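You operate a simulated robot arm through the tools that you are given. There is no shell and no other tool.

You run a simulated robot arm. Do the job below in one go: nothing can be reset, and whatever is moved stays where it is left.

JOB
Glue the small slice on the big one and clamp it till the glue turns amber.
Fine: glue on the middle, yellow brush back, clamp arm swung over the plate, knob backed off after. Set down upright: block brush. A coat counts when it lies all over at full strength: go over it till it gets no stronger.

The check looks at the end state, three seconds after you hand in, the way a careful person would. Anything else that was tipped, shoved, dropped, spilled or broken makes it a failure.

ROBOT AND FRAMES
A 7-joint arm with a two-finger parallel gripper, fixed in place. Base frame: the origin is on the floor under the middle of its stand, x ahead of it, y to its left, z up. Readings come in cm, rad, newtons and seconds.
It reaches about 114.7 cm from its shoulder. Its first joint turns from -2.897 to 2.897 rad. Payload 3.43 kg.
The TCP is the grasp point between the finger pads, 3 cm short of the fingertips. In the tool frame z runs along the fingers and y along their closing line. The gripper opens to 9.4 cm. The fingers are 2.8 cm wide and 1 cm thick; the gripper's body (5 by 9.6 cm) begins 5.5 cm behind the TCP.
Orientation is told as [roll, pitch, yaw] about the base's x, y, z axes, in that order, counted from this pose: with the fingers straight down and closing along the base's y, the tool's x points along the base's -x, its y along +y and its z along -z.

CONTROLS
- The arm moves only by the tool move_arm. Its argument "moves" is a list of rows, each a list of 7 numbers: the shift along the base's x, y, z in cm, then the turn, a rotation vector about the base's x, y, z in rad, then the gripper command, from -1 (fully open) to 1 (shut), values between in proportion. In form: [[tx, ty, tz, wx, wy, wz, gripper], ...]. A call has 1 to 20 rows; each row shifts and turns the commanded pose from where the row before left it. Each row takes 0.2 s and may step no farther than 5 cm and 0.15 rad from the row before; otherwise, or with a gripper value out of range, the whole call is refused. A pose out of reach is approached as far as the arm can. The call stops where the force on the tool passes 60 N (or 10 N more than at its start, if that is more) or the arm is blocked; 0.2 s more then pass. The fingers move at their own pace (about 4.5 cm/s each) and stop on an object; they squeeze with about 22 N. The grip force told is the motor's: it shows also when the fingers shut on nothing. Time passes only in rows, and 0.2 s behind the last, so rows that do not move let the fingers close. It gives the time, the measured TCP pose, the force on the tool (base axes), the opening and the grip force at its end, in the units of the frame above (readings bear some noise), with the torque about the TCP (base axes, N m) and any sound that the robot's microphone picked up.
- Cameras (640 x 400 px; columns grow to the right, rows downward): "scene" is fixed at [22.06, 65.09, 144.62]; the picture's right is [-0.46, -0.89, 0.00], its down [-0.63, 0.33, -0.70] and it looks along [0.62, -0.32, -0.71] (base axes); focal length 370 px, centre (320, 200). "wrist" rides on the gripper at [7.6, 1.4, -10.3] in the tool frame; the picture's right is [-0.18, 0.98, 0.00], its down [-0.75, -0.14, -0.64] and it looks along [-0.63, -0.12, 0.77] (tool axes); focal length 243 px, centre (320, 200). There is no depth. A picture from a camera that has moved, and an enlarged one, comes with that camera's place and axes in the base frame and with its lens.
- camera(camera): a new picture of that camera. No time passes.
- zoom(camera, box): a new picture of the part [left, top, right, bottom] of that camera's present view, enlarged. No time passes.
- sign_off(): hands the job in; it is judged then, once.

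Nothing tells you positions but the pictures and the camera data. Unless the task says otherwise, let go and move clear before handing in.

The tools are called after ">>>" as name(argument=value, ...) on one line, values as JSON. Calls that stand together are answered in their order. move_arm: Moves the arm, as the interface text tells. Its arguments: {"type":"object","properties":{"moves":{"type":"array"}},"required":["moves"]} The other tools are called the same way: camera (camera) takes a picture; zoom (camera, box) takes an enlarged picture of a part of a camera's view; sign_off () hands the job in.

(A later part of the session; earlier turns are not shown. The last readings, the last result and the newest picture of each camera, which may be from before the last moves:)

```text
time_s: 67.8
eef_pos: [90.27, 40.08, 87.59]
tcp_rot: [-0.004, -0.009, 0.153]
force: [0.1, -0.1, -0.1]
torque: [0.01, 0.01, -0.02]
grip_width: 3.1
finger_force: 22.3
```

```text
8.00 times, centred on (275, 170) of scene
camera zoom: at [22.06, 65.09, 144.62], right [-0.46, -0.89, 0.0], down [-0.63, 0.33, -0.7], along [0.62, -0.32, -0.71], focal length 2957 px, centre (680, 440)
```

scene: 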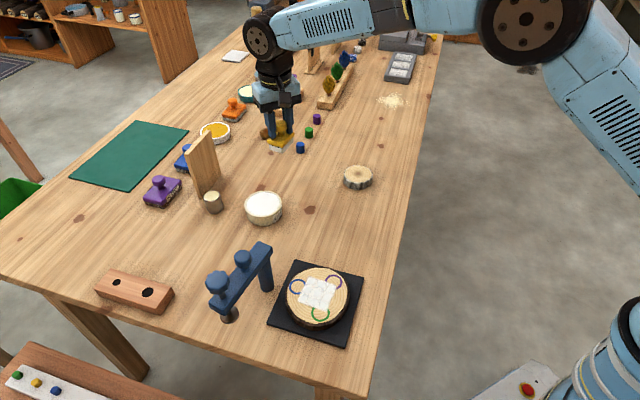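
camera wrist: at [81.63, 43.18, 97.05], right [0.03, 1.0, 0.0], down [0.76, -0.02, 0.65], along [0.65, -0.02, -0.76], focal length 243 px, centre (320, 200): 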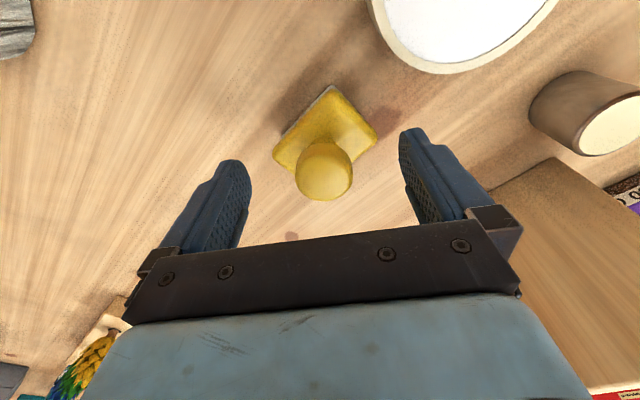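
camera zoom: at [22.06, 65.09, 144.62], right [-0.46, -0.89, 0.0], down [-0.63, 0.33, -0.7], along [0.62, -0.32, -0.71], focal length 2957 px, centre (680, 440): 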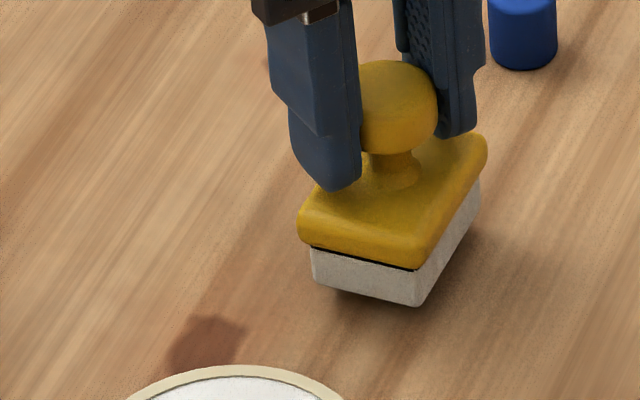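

This lines up with the original outline. Lowering the last 0.85 cm in small steps.

>>> move_arm(moves=[[0, 0, -0.3, 0, 0, 0, 1], [0, 0, -0.2, 0, 0, 0, 1], [0, 0, -0.1, 0, 0, 0, 1], [0, 0, 0, 0, 0, 0, 1]])

>>> move_arm(moves=[[0, 0, -0.12, 0, 0, 0, 1], [0, 0, 0, 0, 0, 0, 1]])

```text
time_s: 68.8
eef_pos: [90.36, 40.14, 86.84]
tcp_rot: [-0.005, -0.011, 0.153]
force: [-0.7, 0.7, 0.3]
torque: [0.03, 0.01, 0.02]
grip_width: 3.13
finger_force: 21.8
```

```text
time_s: 69.4
eef_pos: [90.38, 40.31, 86.81]
tcp_rot: [-0.005, -0.014, 0.154]
force: [-0.1, -4.3, 12.0]
torque: [0.0, 0.25, 0.09]
grip_width: 3.11
finger_force: 21.9
```

Contact. I relax the pressure, open just slightly, and check that nothing drags.

>>> move_arm(moves=[[0, 0, 0.1, 0, 0, 0, 1], [0, 0, 0, 0, 0, 0, 0.25], [0, 0, 0, 0, 0, 0, 0.15], [0, 0, 0, 0, 0, 0, 0.15]])

>>> zoom(camera="scene", box=[235, 145, 315, 195])

```text
time_s: 70.4
eef_pos: [90.25, 40.22, 86.87]
tcp_rot: [-0.004, -0.011, 0.154]
force: [0.4, 0.1, -0.4]
torque: [0.0, 0.0, 0.02]
grip_width: 3.99
finger_force: 0.1
```

```text
8.00 times, centred on (275, 170) of scene
camera zoom: at [22.06, 65.09, 144.62], right [-0.46, -0.89, 0.0], down [-0.63, 0.33, -0.7], along [0.62, -0.32, -0.71], focal length 2957 px, centre (680, 440)
```

zoom: 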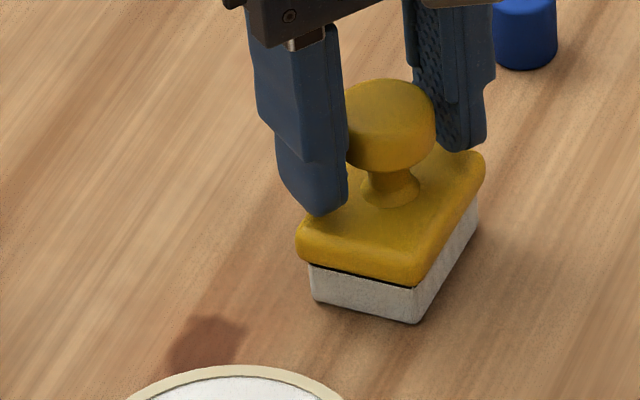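

Released cleanly, matching the original position. I raise straight up, then open fully.

>>> move_arm(moves=[[0, 0, 0.5, 0, 0, 0, 0.1], [0, 0, 1, 0, 0, 0, -0.2], [0, 0, 2, 0, 0, 0, -1], [0, 0, 4, 0, 0, 0, -1], [0, 0, 4, 0, 0, 0, -1], [0, 0, 0, 0, 0, 0, -1]])

>>> zoom(camera="scene", box=[235, 145, 315, 195])

>>> camera(camera="scene")

```text
time_s: 71.8
eef_pos: [90.39, 40.28, 98.19]
tcp_rot: [-0.006, -0.011, 0.153]
force: [-0.5, -0.8, 0.3]
torque: [0.01, -0.01, -0.01]
grip_width: 9.41
finger_force: 0.2
```

```text
8.00 times, centred on (275, 170) of scene
camera zoom: at [22.06, 65.09, 144.62], right [-0.46, -0.89, 0.0], down [-0.63, 0.33, -0.7], along [0.62, -0.32, -0.71], focal length 2957 px, centre (680, 440)
```

zoom: 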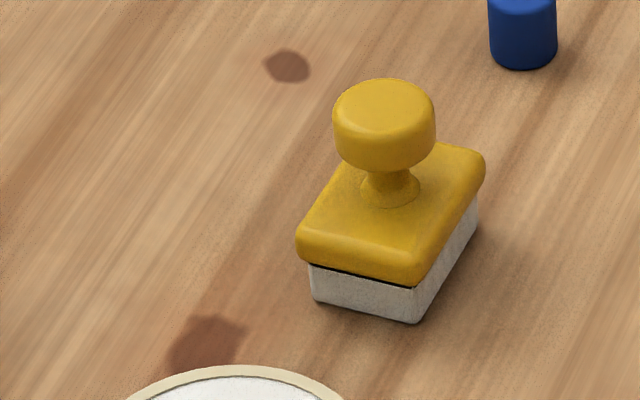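

```text
taken
```

scene: 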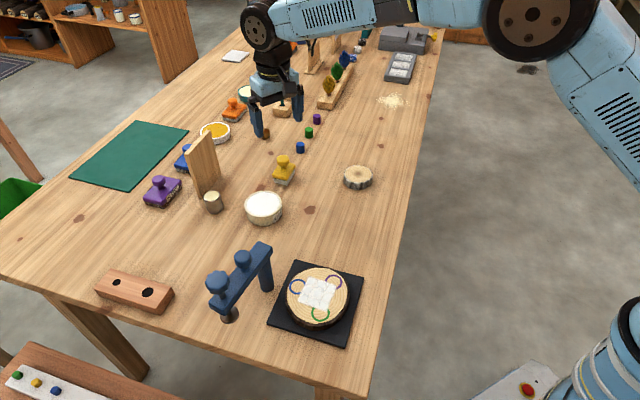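

The brush stands back where it was. Now I go to the small slice, which I put near (80.8, 23.8) with its top at z ≈ 82.4.

>>> move_arm(moves=[[-2.4, -4.1, 0, 0, 0, -0.077, -1], [-2.4, -4.1, 0, 0, 0, -0.076, -1], [-2.4, -4.1, 0, 0, 0, 0, -1], [-2.4, -4.1, 0, 0, 0, 0, -1], [0, 0, 0, 0, 0, 0, -1], [0, 0, 0, 0, 0, 0, -1]])

>>> camera(camera="wrist")

>>> zoom(camera="wrist", box=[240, 40, 400, 140])

>>> zoom(camera="scene", box=[325, 150, 389, 190])

```text
time_s: 73.2
eef_pos: [80.74, 24.09, 98.28]
tcp_rot: [-0.008, -0.011, 0.0]
force: [-0.5, -0.3, 0.0]
torque: [0.01, 0.0, 0.0]
grip_width: 9.4
finger_force: 0.0
```

```text
taken
camera wrist: at [73.11, 25.57, 108.41], right [0.18, 0.98, 0.0], down [0.75, -0.14, 0.65], along [0.64, -0.12, -0.76], focal length 243 px, centre (320, 200)
```

wrist: 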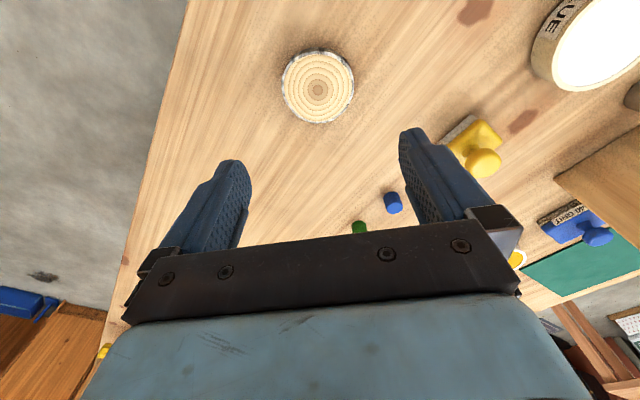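

```text
4.00 times, centred on (320, 90) of wrist
camera zoom: at [73.11, 25.57, 108.41], right [0.18, 0.98, 0.0], down [0.75, -0.14, 0.65], along [0.64, -0.12, -0.76], focal length 970 px, centre (320, 640)
```

zoom: 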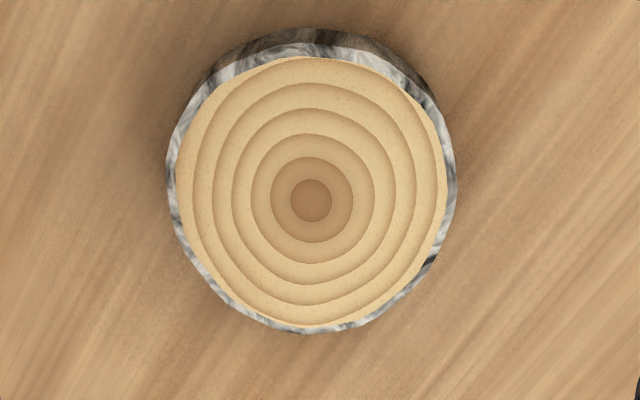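

```text
10.00 times, centred on (357, 170) of scene
camera zoom: at [22.06, 65.09, 144.62], right [-0.46, -0.89, 0.0], down [-0.63, 0.33, -0.7], along [0.62, -0.32, -0.71], focal length 3697 px, centre (-50, 500)
```

zoom: 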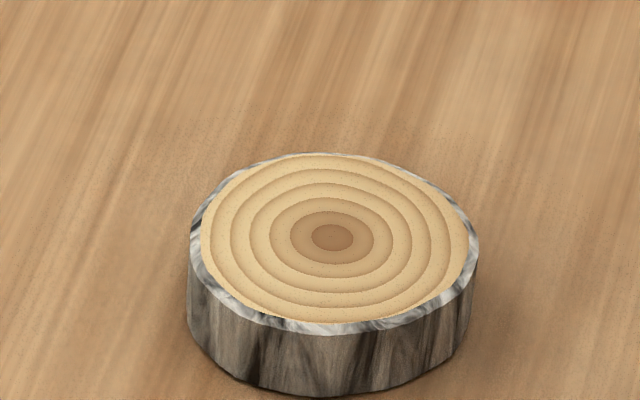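

The small slice centre is about (80.4, 23.9), 7.4 cm across and 2.2 cm thick. I descend with open fingers, checking midway.

>>> move_arm(moves=[[-0.3, -0.2, -4, 0, 0, 0, -1], [0, 0, -4, 0, 0, 0, -1], [0, 0, 0, 0, 0, 0, -1], [0, 0, 0, 0, 0, 0, -1]])

>>> camera(camera="wrist")

>>> zoom(camera="scene", box=[290, 110, 418, 190])

```text
time_s: 74.2
eef_pos: [80.71, 23.87, 90.19]
tcp_rot: [-0.005, -0.01, -0.001]
force: [0.2, -0.2, 0.1]
torque: [0.03, 0.01, 0.0]
grip_width: 9.39
finger_force: 0.0
```

```text
taken
camera wrist: at [73.03, 25.4, 100.32], right [0.18, 0.98, 0.0], down [0.75, -0.14, 0.65], along [0.64, -0.12, -0.76], focal length 243 px, centre (320, 200)
```

wrist: 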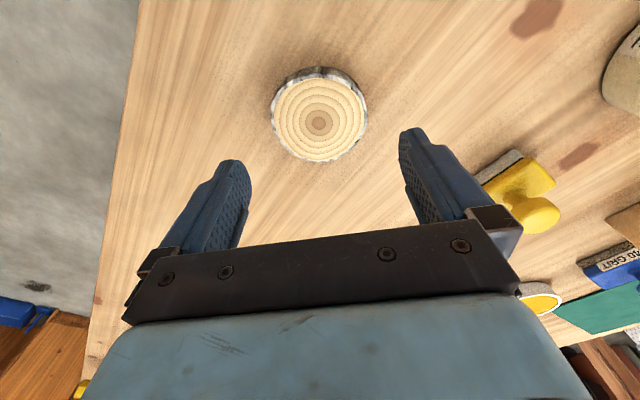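

```text
5.00 times, centred on (354, 150) of scene
camera zoom: at [22.06, 65.09, 144.62], right [-0.46, -0.89, 0.0], down [-0.63, 0.33, -0.7], along [0.62, -0.32, -0.71], focal length 1848 px, centre (150, 450)
```

zoom: 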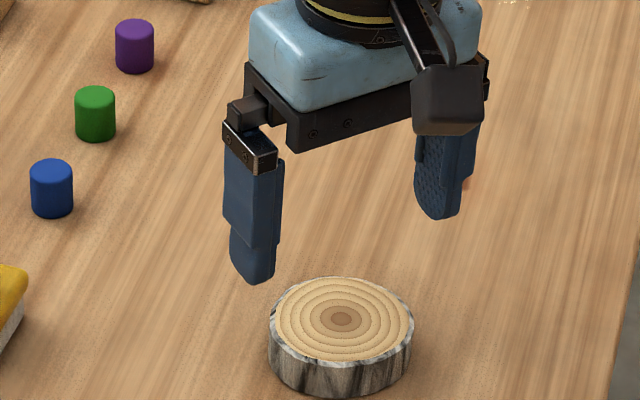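

Good alignment; a −0.45 cm x correction and down to 85, then check finger clearance.

>>> move_arm(moves=[[-0.45, -0.05, -2.5, 0, 0, 0, -1], [0, 0, -2.5, 0, 0, 0, -1], [0, 0, 0, 0, 0, 0, -1], [0, 0, 0, 0, 0, 0, -1]])

>>> camera(camera="wrist")

>>> zoom(camera="scene", box=[300, 120, 412, 190])

```text
time_s: 75.2
eef_pos: [80.02, 23.56, 85.38]
tcp_rot: [-0.006, -0.01, 0.0]
force: [0.7, 0.1, -0.6]
torque: [0.01, 0.0, 0.0]
grip_width: 9.38
finger_force: 0.1
```

```text
taken
camera wrist: at [72.36, 25.09, 95.57], right [0.18, 0.98, 0.0], down [0.75, -0.14, 0.65], along [0.64, -0.12, -0.76], focal length 243 px, centre (320, 200)
```

wrist: 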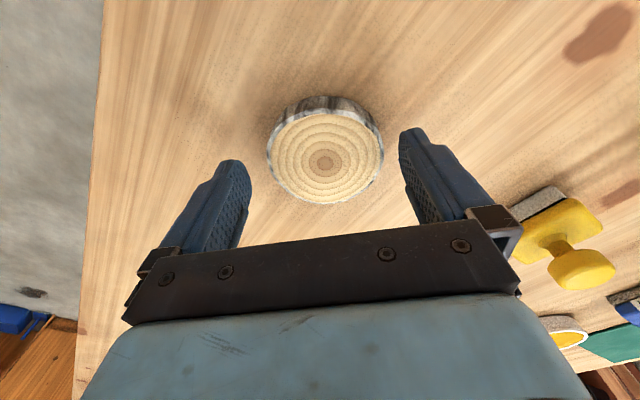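

```text
5.71 times, centred on (356, 155) of scene
camera zoom: at [22.06, 65.09, 144.62], right [-0.46, -0.89, 0.0], down [-0.63, 0.33, -0.7], along [0.62, -0.32, -0.71], focal length 2112 px, centre (114, 457)
```

zoom: 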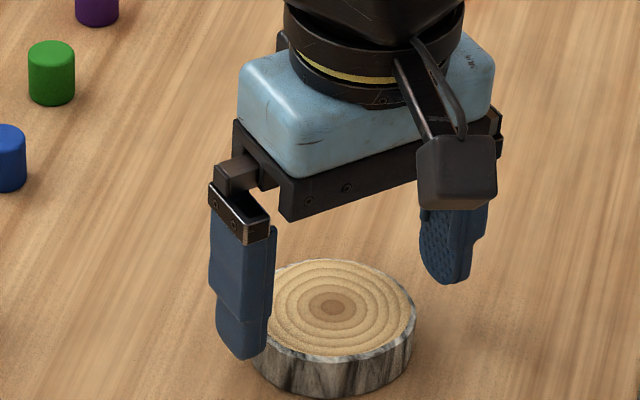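

Correct by (+0.25, +0.3), then lower to z ≈ 83.6 beside the slice.

>>> move_arm(moves=[[0.2, 0.3, 0, 0, 0, 0, -1], [0, 0, -0.9, 0, 0, 0, -1], [0, 0, -0.8, 0, 0, 0, -1], [0, 0, 0, 0, 0, 0, -1], [0, 0, 0, 0, 0, 0, -1]])

>>> camera(camera="wrist")

>>> zoom(camera="scene", box=[300, 130, 412, 200])

```text
time_s: 76.4
eef_pos: [80.22, 23.8, 83.71]
tcp_rot: [-0.003, -0.01, 0.0]
force: [0.6, 0.0, 0.7]
torque: [-0.01, 0.0, 0.0]
grip_width: 9.4
finger_force: 0.2
```

```text
taken
camera wrist: at [72.61, 25.38, 93.84], right [0.18, 0.98, 0.0], down [0.75, -0.14, 0.65], along [0.64, -0.12, -0.76], focal length 243 px, centre (320, 200)
```

wrist: 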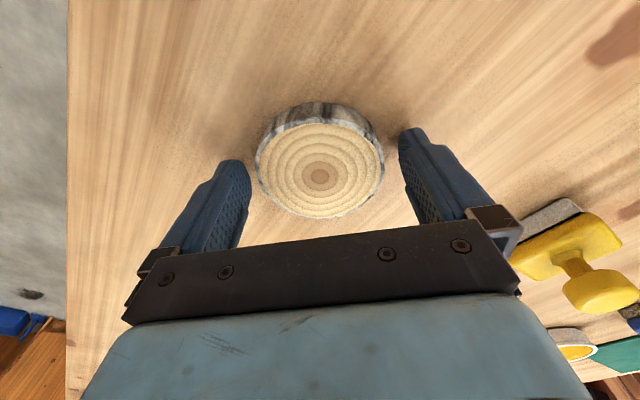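

```text
5.71 times, centred on (356, 165) of scene
camera zoom: at [22.06, 65.09, 144.62], right [-0.46, -0.89, 0.0], down [-0.63, 0.33, -0.7], along [0.62, -0.32, -0.71], focal length 2112 px, centre (114, 400)
```

zoom: 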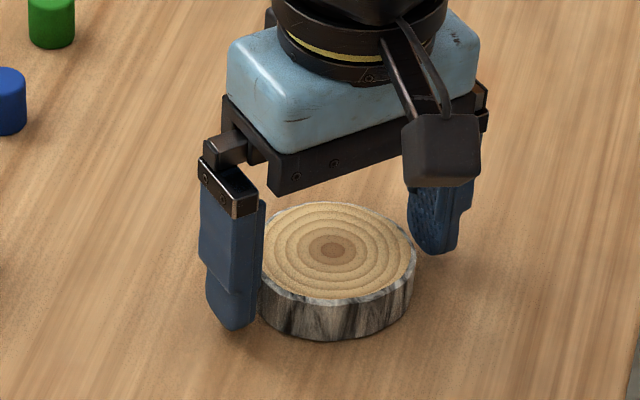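

Fingers straddle the slice evenly. Closing now.

>>> move_arm(moves=[[0, 0, 0, 0, 0, 0, -0.7], [0, 0, 0, 0, 0, 0, 1], [0, 0, 0, 0, 0, 0, 1], [0, 0, 0, 0, 0, 0, 1], [0, 0, 0, 0, 0, 0, 1]])

>>> camera(camera="wrist")

>>> zoom(camera="scene", box=[300, 130, 412, 200])

```text
time_s: 77.6
eef_pos: [80.22, 23.81, 83.64]
tcp_rot: [-0.006, -0.01, 0.002]
force: [-0.6, -1.0, 0.5]
torque: [0.02, -0.02, 0.02]
grip_width: 7.02
finger_force: 21.3
```

```text
taken
camera wrist: at [72.61, 25.38, 93.85], right [0.18, 0.98, 0.0], down [0.75, -0.14, 0.65], along [0.64, -0.12, -0.76], focal length 243 px, centre (320, 200)
```

wrist: 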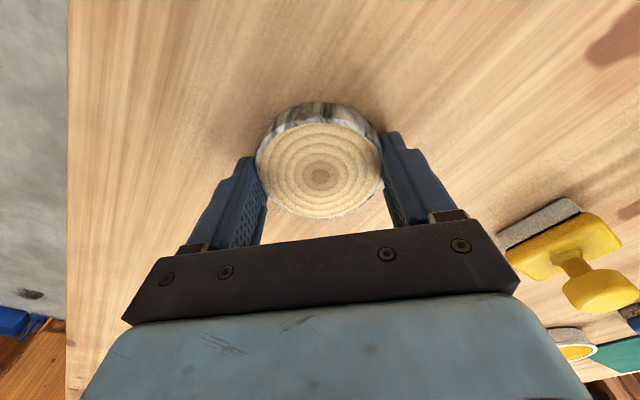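

```text
5.71 times, centred on (356, 165) of scene
camera zoom: at [22.06, 65.09, 144.62], right [-0.46, -0.89, 0.0], down [-0.63, 0.33, -0.7], along [0.62, -0.32, -0.71], focal length 2112 px, centre (114, 400)
```

zoom: 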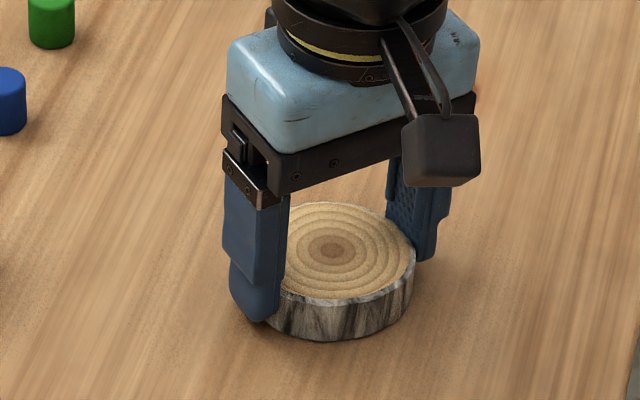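

The small slice is gripped (7.0 cm). I lift it and carry it toward the big slice, stopping short so the wrist camera can look straight down on the glue patch for an exact centre.

>>> move_arm(moves=[[0, 0, 1, 0, 0, 0, 1], [0, 0, 3, 0, 0, 0, 1], [0, 0, 4, 0, 0, 0, 1], [0, 0, 4, 0, 0, 0, 1], [0, 0, 4, 0, 0, 0, 1], [-2.3, 3.5, 0, 0, 0, 0, 1], [-2.3, 3.5, 0, 0, 0, 0, 1], [-2.3, 3.5, 0, 0, 0, 0, 1], [-2.3, 3.5, 0, 0, 0, 0, 1], [-2.3, 3.5, 0, 0, 0, 0, 1], [-2.3, 3.5, 0, 0, 0, 0, 1], [-2.3, 3.5, 0, 0, 0, 0, 1], [0, 0, 0, 0, 0, 0, 1], [0, 0, 0, 0, 0, 0, 1]])

>>> camera(camera="wrist")

>>> camera(camera="scene")

```text
time_s: 80.6
eef_pos: [64.11, 48.59, 99.62]
tcp_rot: [-0.004, -0.012, 0.0]
force: [0.4, -0.1, -0.2]
torque: [-0.03, 0.01, -0.02]
grip_width: 7.03
finger_force: 21.4
```

```text
taken
camera wrist: at [56.47, 50.26, 109.63], right [0.18, 0.98, 0.0], down [0.75, -0.14, 0.65], along [0.64, -0.12, -0.76], focal length 243 px, centre (320, 200)
```

wrist: 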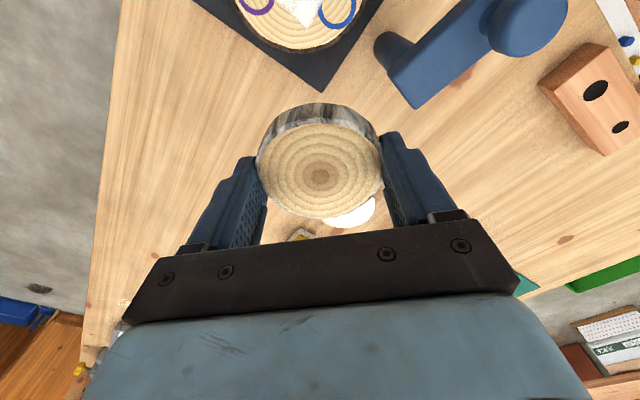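

```text
taken
```

scene: 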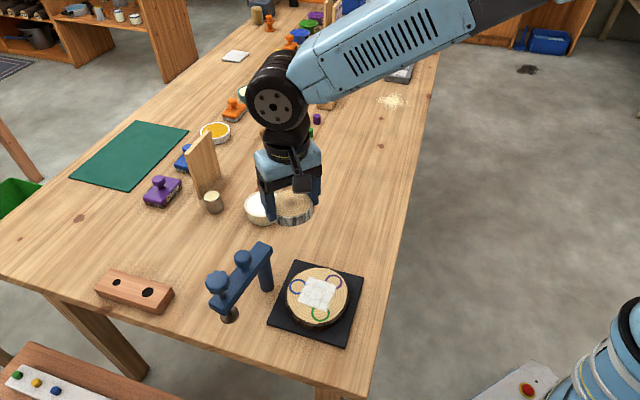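

I move back 4.5 cm in x to bring the whole patch into the wrist view.

>>> move_arm(moves=[[-2.3, 0, 0, 0, 0, 0, 1], [-2.2, 0, 0, 0, 0, 0, 1], [0, 0, 0, 0, 0, 0, 1], [0, 0, 0, 0, 0, 0, 1]])

>>> camera(camera="wrist")

>>> zoom(camera="wrist", box=[200, 0, 392, 120])

```text
time_s: 81.6
eef_pos: [59.63, 48.68, 99.63]
tcp_rot: [-0.007, -0.01, 0.001]
force: [0.2, -0.4, -0.1]
torque: [-0.01, -0.01, -0.02]
grip_width: 7.04
finger_force: 22.1
```

```text
taken
camera wrist: at [51.96, 50.07, 109.81], right [0.18, 0.98, 0.0], down [0.75, -0.14, 0.65], along [0.64, -0.12, -0.76], focal length 243 px, centre (320, 200)
```

wrist: 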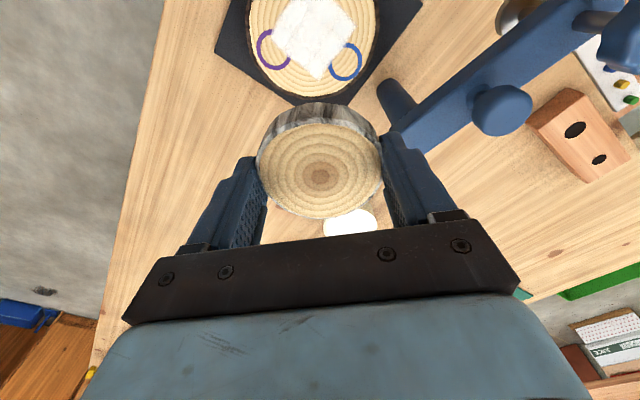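

```text
3.33 times, centred on (296, 60) of wrist
camera zoom: at [51.96, 50.07, 109.81], right [0.18, 0.98, 0.0], down [0.75, -0.14, 0.65], along [0.64, -0.12, -0.76], focal length 809 px, centre (400, 667)
```

zoom: 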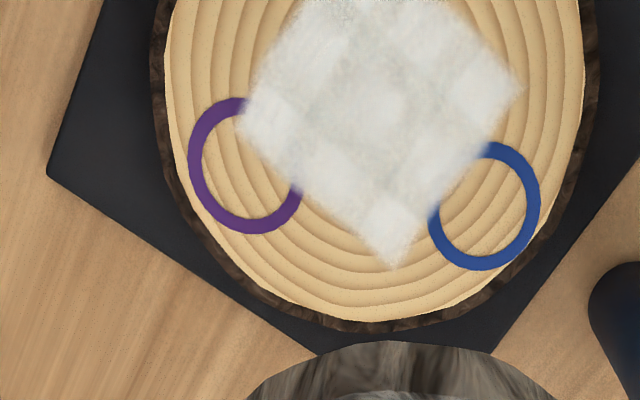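

The glue patch centre is at (54.4, 48.87). I move above it and lower partway.

>>> move_arm(moves=[[-2.7, 0.1, 0, 0, 0, 0, 1], [-2.7, 0.1, 0, 0, 0, 0, 1], [0, 0, -3, 0, 0, 0, 1], [0, 0, -3, 0, 0, 0, 1], [0, 0, -3, 0, 0, 0, 1], [0, 0, 0, 0, 0, 0, 1], [0, 0, 0, 0, 0, 0, 1]])

>>> zoom(camera="scene", box=[236, 220, 396, 320])

>>> camera(camera="wrist")

```text
time_s: 83.2
eef_pos: [53.91, 48.49, 90.86]
tcp_rot: [-0.005, -0.01, -0.001]
force: [-0.4, 0.3, -0.6]
torque: [0.05, 0.0, -0.01]
grip_width: 7.04
finger_force: 21.8
```

```text
4.00 times, centred on (316, 270) of scene
camera zoom: at [22.06, 65.09, 144.62], right [-0.46, -0.89, 0.0], down [-0.63, 0.33, -0.7], along [0.62, -0.32, -0.71], focal length 1479 px, centre (336, -80)
```

zoom: 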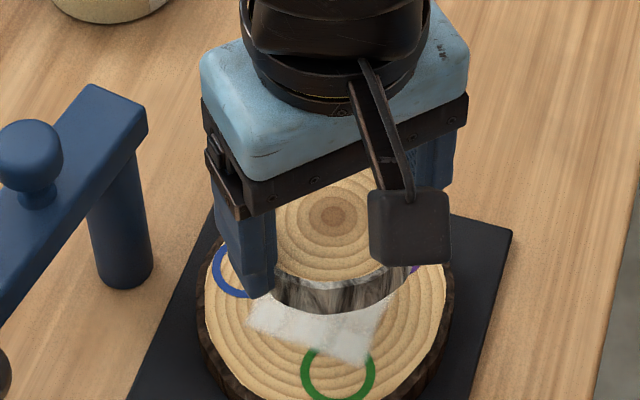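

```text
taken
camera wrist: at [46.32, 50.01, 101.02], right [0.18, 0.98, 0.0], down [0.75, -0.14, 0.65], along [0.64, -0.12, -0.76], focal length 243 px, centre (320, 200)
```

wrist: 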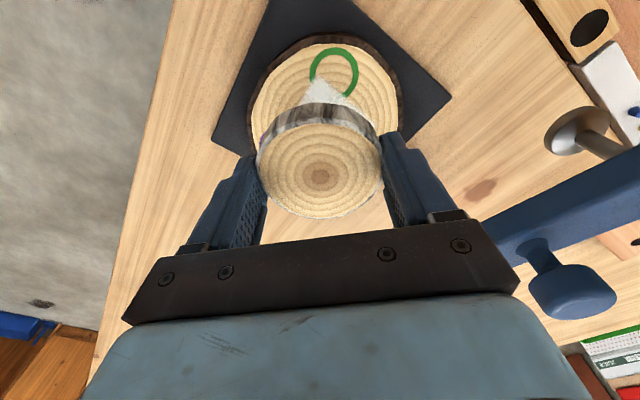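

Both cameras say to shift about (+0.27, +0.3). I apply that and lower to about 1.5 cm above the glue.

>>> move_arm(moves=[[0.27, 0.3, -1.5, 0, 0, 0, 1], [0, 0, -1.5, 0, 0, 0, 1], [0, 0, 0, 0, 0, 0, 1], [0, 0, 0, 0, 0, 0, 1]])

>>> zoom(camera="scene", box=[236, 230, 396, 330])

>>> zoom(camera="wrist", box=[200, 20, 440, 170])

```text
time_s: 84.2
eef_pos: [54.2, 48.8, 87.65]
tcp_rot: [-0.007, -0.012, 0.001]
force: [-0.1, 0.0, -1.2]
torque: [0.01, 0.03, 0.02]
grip_width: 7.04
finger_force: 22.4
```

```text
4.00 times, centred on (316, 280) of scene
camera zoom: at [22.06, 65.09, 144.62], right [-0.46, -0.89, 0.0], down [-0.63, 0.33, -0.7], along [0.62, -0.32, -0.71], focal length 1479 px, centre (336, -120)
```

zoom: 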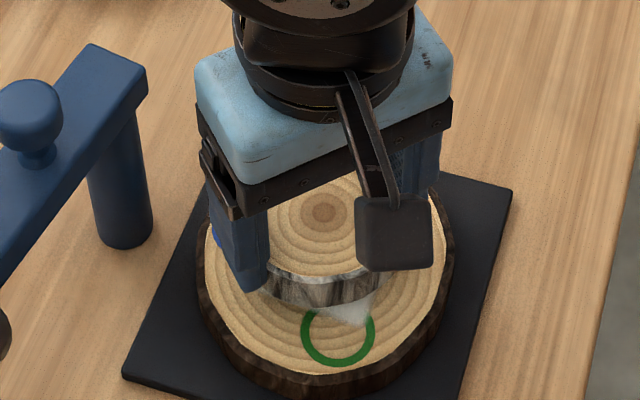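

```text
2.67 times, centred on (320, 95) of wrist
camera zoom: at [46.68, 50.31, 97.85], right [0.18, 0.98, 0.0], down [0.75, -0.14, 0.65], along [0.64, -0.12, -0.76], focal length 647 px, centre (320, 480)
```

zoom: 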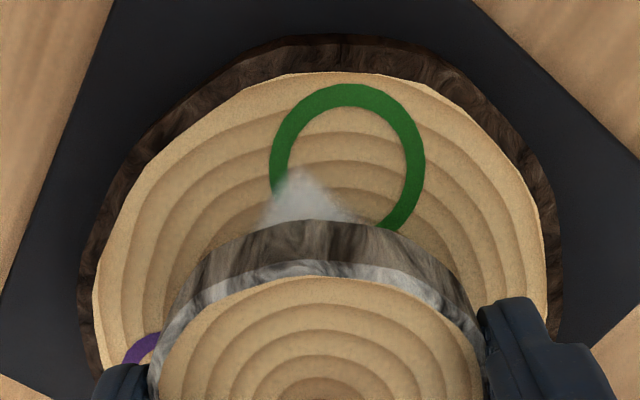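

Concentric by the scene camera within 0.1 cm. Now down in small steps until contact.

>>> move_arm(moves=[[0, 0, -0.4, 0, 0, 0, 1], [0, 0, -0.3, 0, 0, 0, 1], [0, 0, 0, 0, 0, 0, 1], [0, 0, 0, 0, 0, 0, 1]])

>>> move_arm(moves=[[0, 0, -0.15, 0, 0, 0, 1], [0, 0, 0, 0, 0, 0, 1]])

>>> move_arm(moves=[[0, 0, -0.15, 0, 0, 0, 1], [0, 0, 0, 0, 0, 0, 1]])

```text
time_s: 85.2
eef_pos: [54.3, 48.7, 86.95]
tcp_rot: [-0.004, -0.011, -0.001]
force: [-0.5, 1.0, -1.1]
torque: [-0.03, 0.0, 0.02]
grip_width: 7.04
finger_force: 22.1
```

```text
time_s: 85.8
eef_pos: [54.37, 48.82, 86.76]
tcp_rot: [-0.004, -0.011, -0.001]
force: [-0.2, -0.2, -0.8]
torque: [-0.01, 0.01, 0.02]
grip_width: 7.07
finger_force: 22.0
```

```text
time_s: 86.4
eef_pos: [54.45, 48.74, 86.59]
tcp_rot: [-0.006, -0.011, -0.001]
force: [-0.4, -0.6, 0.1]
torque: [-0.04, 0.02, 0.0]
grip_width: 7.04
finger_force: 22.0
```

>>> move_arm(moves=[[-0.1, 0.1, -0.12, 0, 0, 0, 1], [0, 0, 0, 0, 0, 0, 1]])

>>> move_arm(moves=[[0, 0, -0.12, 0, 0, 0, 1], [0, 0, 0, 0, 0, 0, 1]])

>>> zoom(camera="scene", box=[260, 250, 372, 320])

```text
time_s: 87.0
eef_pos: [54.37, 48.91, 86.46]
tcp_rot: [-0.005, -0.01, 0.001]
force: [0.1, -0.2, -1.0]
torque: [0.0, 0.04, 0.0]
grip_width: 7.01
finger_force: 21.9
```

```text
time_s: 87.6
eef_pos: [54.34, 49.0, 86.49]
tcp_rot: [-0.004, -0.011, 0.001]
force: [-1.0, 0.0, 4.1]
torque: [0.16, -0.01, -0.01]
grip_width: 7.03
finger_force: 22.3
```

```text
5.71 times, centred on (316, 285) of scene
camera zoom: at [22.06, 65.09, 144.62], right [-0.46, -0.89, 0.0], down [-0.63, 0.33, -0.7], along [0.62, -0.32, -0.71], focal length 2112 px, centre (343, -286)
```

zoom: 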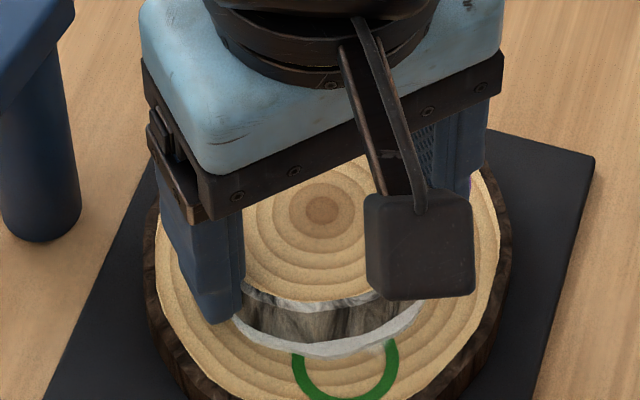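

Contact, and a ring of white glue has squeezed out around the small slice. I release gently and rise.

>>> move_arm(moves=[[0, 0, 0, 0, 0, 0, 1], [0, 0, 0, 0, 0, 0, -0.6], [0, 0, 0, 0, 0, 0, -0.8], [0, 0, 0, 0, 0, 0, -1], [0, 0, 0, 0, 0, 0, -1]])

>>> zoom(camera="scene", box=[260, 250, 372, 320])

```text
time_s: 88.8
eef_pos: [54.42, 48.91, 86.42]
tcp_rot: [-0.004, -0.01, 0.0]
force: [-0.2, -0.1, 0.0]
torque: [0.01, -0.01, -0.01]
grip_width: 9.39
finger_force: 0.1
```

```text
5.71 times, centred on (316, 285) of scene
camera zoom: at [22.06, 65.09, 144.62], right [-0.46, -0.89, 0.0], down [-0.63, 0.33, -0.7], along [0.62, -0.32, -0.71], focal length 2112 px, centre (343, -286)
```

zoom: 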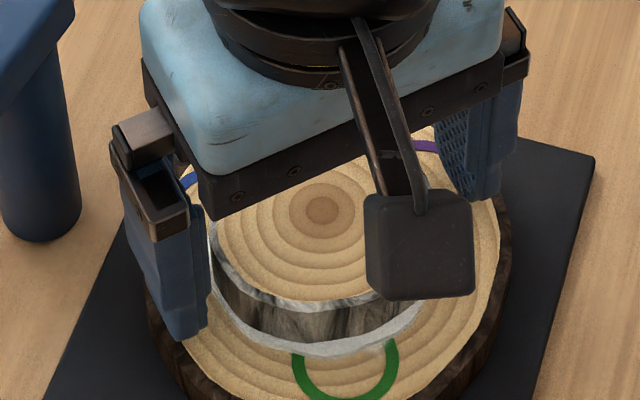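

The small slice stays put. I rise and get a clear look at the stack and clamp.

>>> move_arm(moves=[[0, 0, 1, 0, 0, 0, -1], [0, 0, 4, 0, 0, 0, -1], [0, 0, 4, 0, 0, 0, -1], [0, 0, 4, 0, 0, 0, -1], [0, 0, 4, 0, 0, 0, -1], [0, 0, 4, 0, 0, 0, -1], [3, 4, 0, 0, 0, 0, -1], [3, 4, 0, 0, 0, 0, -1], [0, 0, 0, 0, 0, 0, -1]])

>>> camera(camera="wrist")

>>> zoom(camera="scene", box=[190, 230, 366, 340])

>>> zoom(camera="scene", box=[195, 230, 291, 290])

```text
time_s: 90.8
eef_pos: [60.18, 56.87, 107.41]
tcp_rot: [-0.006, -0.011, -0.003]
force: [-0.5, -0.9, 0.3]
torque: [-0.02, 0.01, -0.01]
grip_width: 9.4
finger_force: 0.0
```

```text
taken
camera wrist: at [52.6, 58.5, 117.49], right [0.18, 0.98, 0.0], down [0.75, -0.14, 0.65], along [0.64, -0.12, -0.76], focal length 243 px, centre (320, 200)
```

wrist: 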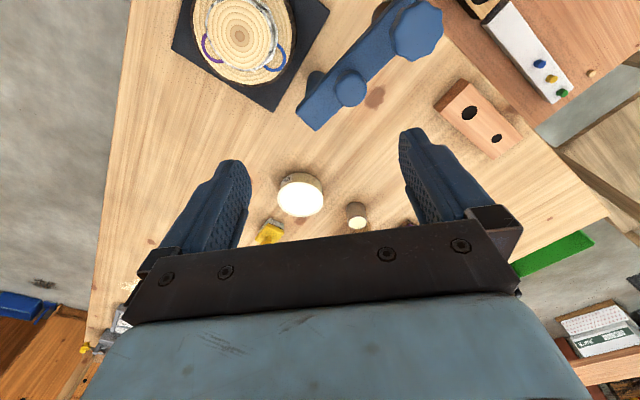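

```text
3.64 times, centred on (278, 285) of scene
camera zoom: at [22.06, 65.09, 144.62], right [-0.46, -0.89, 0.0], down [-0.63, 0.33, -0.7], along [0.62, -0.32, -0.71], focal length 1344 px, centre (473, -109)
```

zoom: 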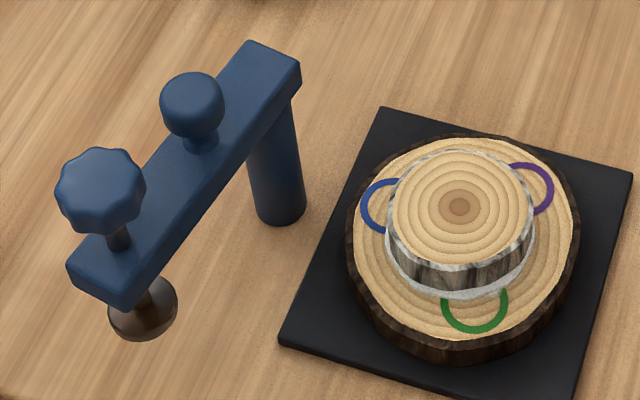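

```text
6.67 times, centred on (243, 260) of scene
camera zoom: at [22.06, 65.09, 144.62], right [-0.46, -0.89, 0.0], down [-0.63, 0.33, -0.7], along [0.62, -0.32, -0.71], focal length 2464 px, centre (833, -200)
```

zoom: 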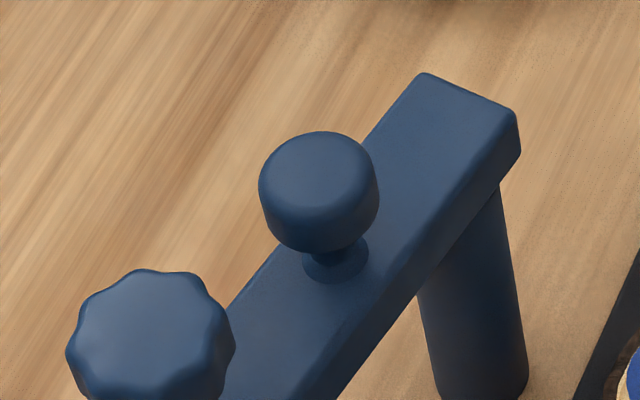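

The stack looks centred. I'll zoom on the clamp to triangulate its handle and screw knob.

>>> zoom(camera="wrist", box=[280, 0, 472, 120])

>>> zoom(camera="scene", box=[195, 260, 291, 320])

```text
3.33 times, centred on (376, 60) of wrist
camera zoom: at [52.6, 58.5, 117.49], right [0.18, 0.98, 0.0], down [0.75, -0.14, 0.65], along [0.64, -0.12, -0.76], focal length 809 px, centre (133, 667)
```

zoom: 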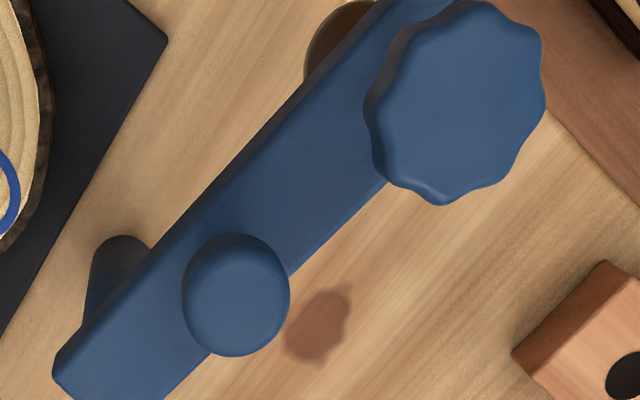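

```text
6.67 times, centred on (243, 290) of scene
camera zoom: at [22.06, 65.09, 144.62], right [-0.46, -0.89, 0.0], down [-0.63, 0.33, -0.7], along [0.62, -0.32, -0.71], focal length 2464 px, centre (833, -400)
```

zoom: 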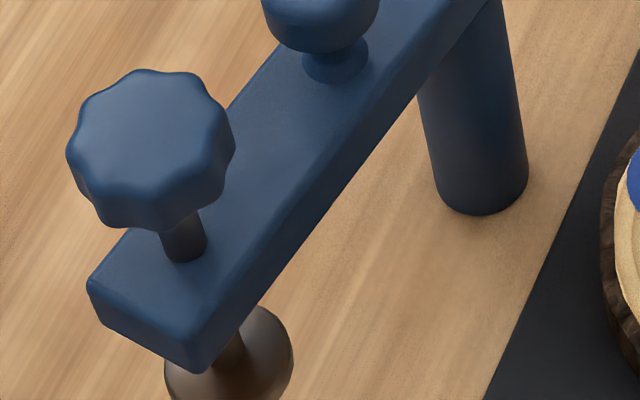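

Handle top is at about (59.0, 59.9, 96.2), screw knob (55.6, 64.6, 97.8), post axis (61.7, 56.3). I'll turn the gripper so the fingers straddle the handle across the arm, and hover above it.

>>> move_arm(moves=[[-0.17, 0.43, 0, 0, 0, -0.132, -0.3], [-0.17, 0.43, 0, 0, 0, -0.132, -0.3], [-0.17, 0.43, 0, 0, 0, -0.132, -0.3], [-0.17, 0.43, 0, 0, 0, -0.132, -0.3], [-0.17, 0.43, 0, 0, 0, -0.132, -0.3], [-0.17, 0.43, 0, 0, 0, -0.132, -0.3], [-0.17, 0.43, 0, 0, 0, -0.132, -0.3], [0, 0, 0, 0, 0, 0, -0.3], [0, 0, 0, 0, 0, 0, -0.3]])

>>> camera(camera="wrist")

>>> zoom(camera="scene", box=[170, 200, 330, 300])

```text
time_s: 92.8
eef_pos: [59.1, 60.01, 107.37]
tcp_rot: [-0.007, -0.012, -0.923]
force: [-0.1, 0.0, 0.2]
torque: [-0.05, -0.02, -0.02]
grip_width: 6.12
finger_force: 0.0
```

```text
taken
camera wrist: at [55.7, 67.03, 117.57], right [0.9, 0.45, -0.01], down [0.34, -0.68, 0.65], along [0.29, -0.58, -0.76], focal length 243 px, centre (320, 200)
```

wrist: 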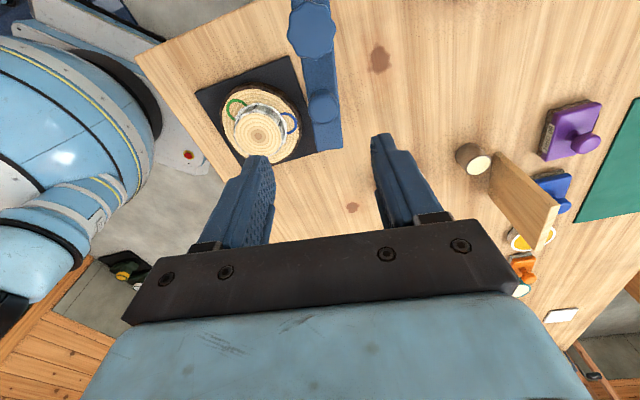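

```text
4.00 times, centred on (250, 250) of scene
camera zoom: at [22.06, 65.09, 144.62], right [-0.46, -0.89, 0.0], down [-0.63, 0.33, -0.7], along [0.62, -0.32, -0.71], focal length 1479 px, centre (600, 0)
```

zoom: 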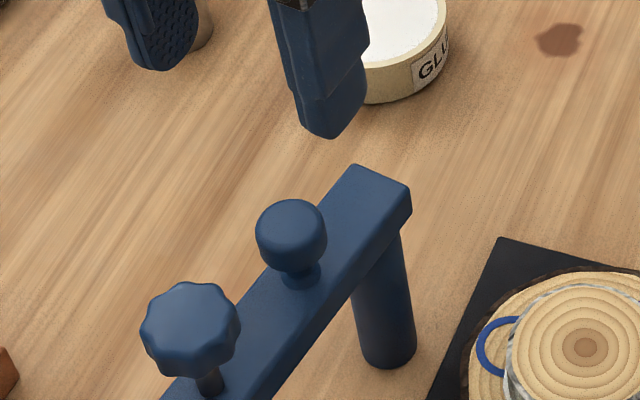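

>>> zoom(camera="wrist", box=[272, 60, 368, 120])

>>> zoom(camera="wrist", box=[240, 0, 400, 100])

```text
6.67 times, centred on (320, 90) of wrist
camera zoom: at [55.7, 67.03, 117.57], right [0.9, 0.45, -0.01], down [0.34, -0.68, 0.65], along [0.29, -0.58, -0.76], focal length 1618 px, centre (320, 933)
```

zoom: 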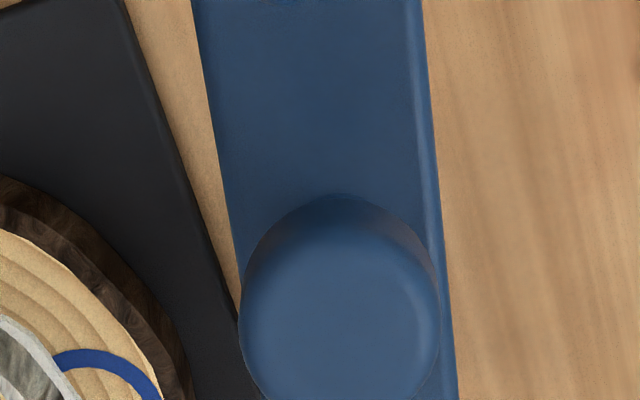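

```text
4.00 times, centred on (320, 50) of wrist
camera zoom: at [55.7, 67.03, 117.57], right [0.9, 0.45, -0.01], down [0.34, -0.68, 0.65], along [0.29, -0.58, -0.76], focal length 970 px, centre (320, 800)
```

zoom: 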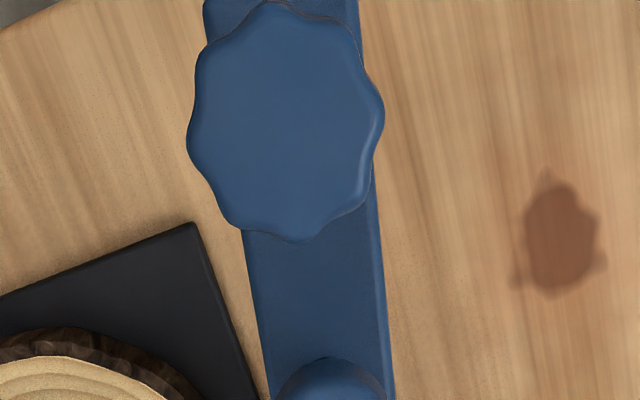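

The handle is slightly off the tool axis. I descend to z ≈ 101 and refine again before gripping.

>>> move_arm(moves=[[0.05, 0.15, -3, 0, 0, 0, -0.3], [0, 0, -3, 0, 0, 0, -0.3], [0, 0, 0, 0, 0, 0, -0.3], [0, 0, 0, 0, 0, 0, -0.3]])

>>> camera(camera="wrist")

>>> zoom(camera="scene", box=[190, 220, 318, 300])

```text
time_s: 93.8
eef_pos: [58.97, 60.15, 101.48]
tcp_rot: [-0.006, -0.01, -0.922]
force: [0.2, -0.5, 0.1]
torque: [0.03, 0.02, 0.0]
grip_width: 6.11
finger_force: 0.1
```

```text
taken
camera wrist: at [55.6, 67.3, 111.66], right [0.89, 0.45, -0.01], down [0.34, -0.68, 0.65], along [0.29, -0.58, -0.76], focal length 243 px, centre (320, 200)
```

wrist: 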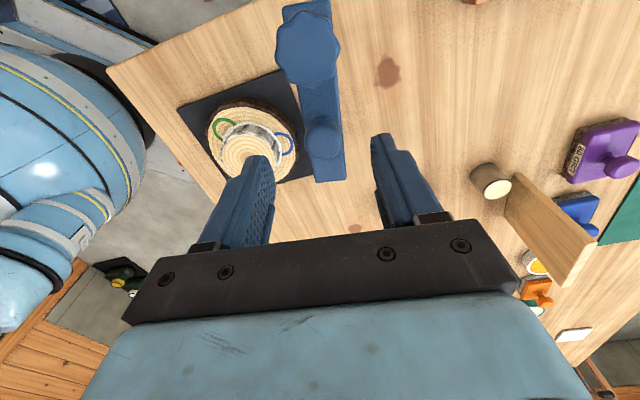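

```text
5.00 times, centred on (254, 260) of scene
camera zoom: at [22.06, 65.09, 144.62], right [-0.46, -0.89, 0.0], down [-0.63, 0.33, -0.7], along [0.62, -0.32, -0.71], focal length 1848 px, centre (650, -100)
```

zoom: 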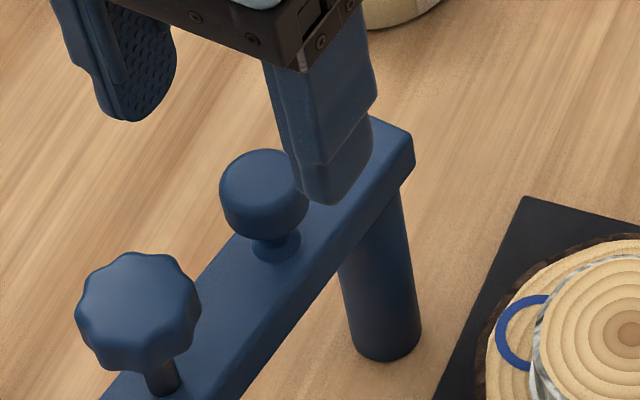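

>>> zoom(camera="wrist", box=[276, 105, 372, 165])

```text
6.67 times, centred on (324, 135) of wrist
camera zoom: at [55.6, 67.3, 111.66], right [0.89, 0.45, -0.01], down [0.34, -0.68, 0.65], along [0.29, -0.58, -0.76], focal length 1618 px, centre (293, 633)
```

zoom: 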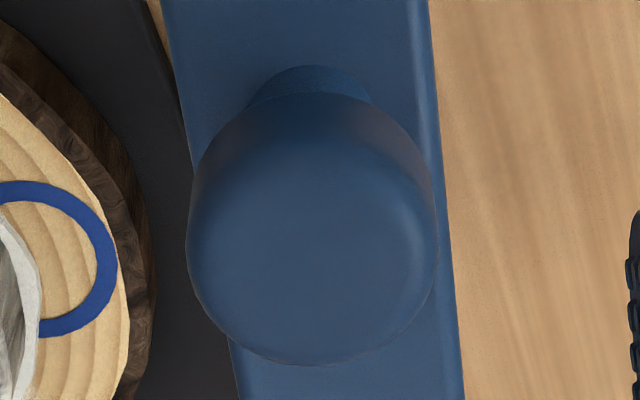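

Handle axis at about (59.2, 60.05). I centre and lower so the fingertips stay just above the arm (TCP z ≈ 96.6).

>>> move_arm(moves=[[0.25, -0.1, -1.5, 0, 0, 0, -0.3], [0, 0, -1.7, 0, 0, 0, -0.3], [0, 0, -1.6, 0, 0, 0, -0.3], [0, 0, 0, 0, 0, 0, -0.3], [0, 0, 0, 0, 0, 0, -0.3]])

>>> camera(camera="wrist")

>>> zoom(camera="scene", box=[190, 220, 318, 300])

```text
time_s: 95.0
eef_pos: [59.46, 60.16, 96.59]
tcp_rot: [-0.008, -0.011, -0.923]
force: [0.0, 0.3, -0.4]
torque: [0.0, 0.0, 0.03]
grip_width: 6.12
finger_force: 0.1
```

```text
taken
camera wrist: at [55.99, 67.19, 106.79], right [0.9, 0.45, -0.01], down [0.34, -0.68, 0.65], along [0.29, -0.58, -0.76], focal length 243 px, centre (320, 200)
```

wrist: 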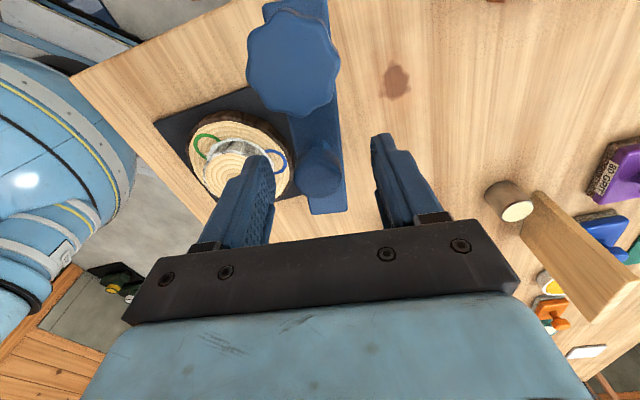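

```text
5.00 times, centred on (254, 260) of scene
camera zoom: at [22.06, 65.09, 144.62], right [-0.46, -0.89, 0.0], down [-0.63, 0.33, -0.7], along [0.62, -0.32, -0.71], focal length 1848 px, centre (650, -100)
```

zoom: 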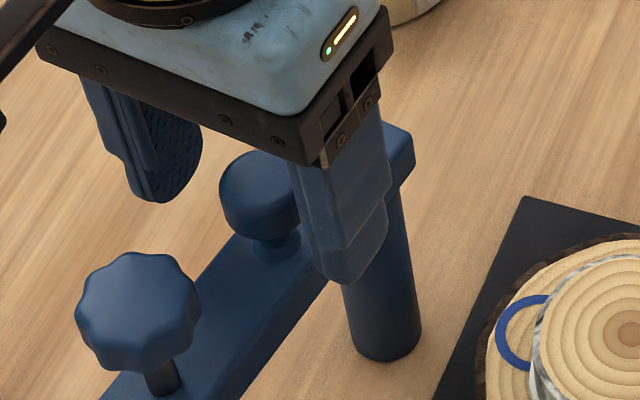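

>>> zoom(camera="wrist", box=[272, 140, 368, 200])

```text
6.67 times, centred on (320, 170) of wrist
camera zoom: at [55.99, 67.19, 106.79], right [0.9, 0.45, -0.01], down [0.34, -0.68, 0.65], along [0.29, -0.58, -0.76], focal length 1618 px, centre (320, 400)
```

zoom: 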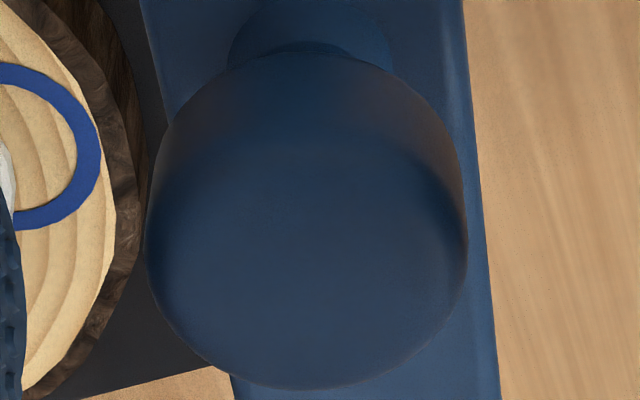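

Alignment is within about 0.2 cm. I close on the handle.

>>> move_arm(moves=[[-0.15, 0.1, 0, 0, 0, 0, -0.3], [0, 0, 0, 0, 0, 0, 0.1], [0, 0, 0, 0, 0, 0, 1], [0, 0, 0, 0, 0, 0, 1], [0, 0, 0, 0, 0, 0, 1], [0, 0, 0, 0, 0, 0, 1]])

>>> camera(camera="wrist")

```text
time_s: 96.4
eef_pos: [59.04, 60.16, 96.59]
tcp_rot: [-0.009, -0.011, -0.924]
force: [-11.4, -12.0, -2.7]
torque: [-0.14, -0.11, -0.08]
grip_width: 2.79
finger_force: 45.0
```

```text
taken
camera wrist: at [55.78, 67.24, 106.79], right [0.89, 0.45, -0.01], down [0.34, -0.68, 0.65], along [0.29, -0.58, -0.76], focal length 243 px, centre (320, 200)
```

wrist: 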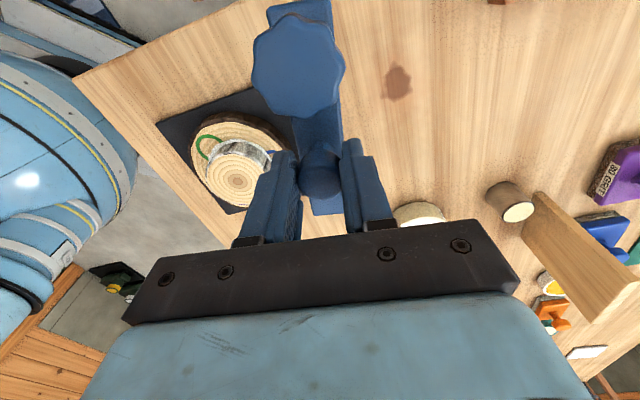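

Gripped; the side force points along the swing direction, so swinging should relieve it. I begin the arc with two small steps, turning the gripper with the arm.

>>> move_arm(moves=[[-0.3, -0.22, 0, 0, 0, 0.08, 1], [-0.28, -0.245, 0, 0, 0, 0.08, 1], [0, 0, 0, 0, 0, 0, 1]])

>>> zoom(camera="scene", box=[190, 220, 350, 320])

```text
time_s: 97.2
eef_pos: [58.58, 59.79, 96.66]
tcp_rot: [-0.009, -0.009, -0.762]
force: [-2.6, 12.9, -7.7]
torque: [0.58, 0.11, 0.32]
grip_width: 2.73
finger_force: 44.9
```

```text
4.00 times, centred on (270, 270) of scene
camera zoom: at [22.06, 65.09, 144.62], right [-0.46, -0.89, 0.0], down [-0.63, 0.33, -0.7], along [0.62, -0.32, -0.71], focal length 1479 px, centre (520, -80)
```

zoom: 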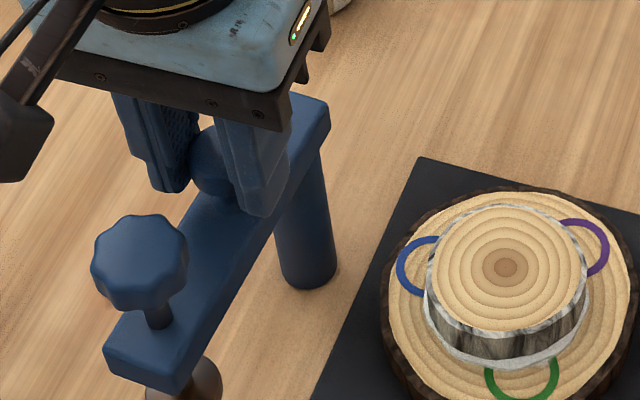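

The arm swings freely with a light resisting force. I continue along the arc with a slightly larger radius.

>>> move_arm(moves=[[-0.416, -0.29, 0, 0, 0, 0.106, 1], [-0.29, -0.373, 0, 0, 0, 0.1, 1], [-0.254, -0.403, 0, 0, 0, 0.1, 1], [-0.211, -0.425, 0, 0, 0, 0.1, 1], [0, 0, 0, 0, 0, 0, 1]])

>>> zoom(camera="scene", box=[190, 220, 350, 320])

```text
time_s: 98.4
eef_pos: [57.46, 58.23, 96.61]
tcp_rot: [-0.009, -0.011, -0.356]
force: [-7.6, 13.9, -5.5]
torque: [0.39, -0.08, 0.52]
grip_width: 2.77
finger_force: 45.2
```

```text
4.00 times, centred on (270, 270) of scene
camera zoom: at [22.06, 65.09, 144.62], right [-0.46, -0.89, 0.0], down [-0.63, 0.33, -0.7], along [0.62, -0.32, -0.71], focal length 1479 px, centre (520, -80)
```

zoom: 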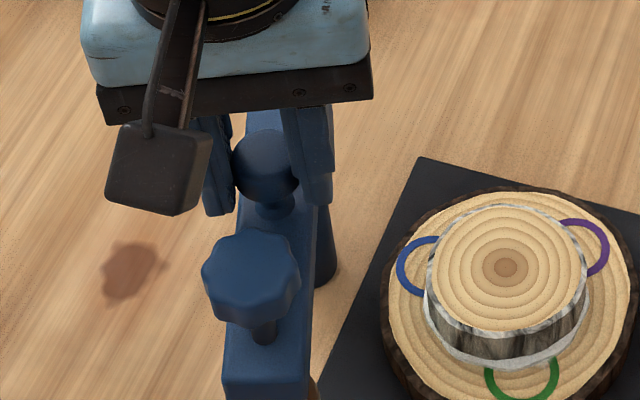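

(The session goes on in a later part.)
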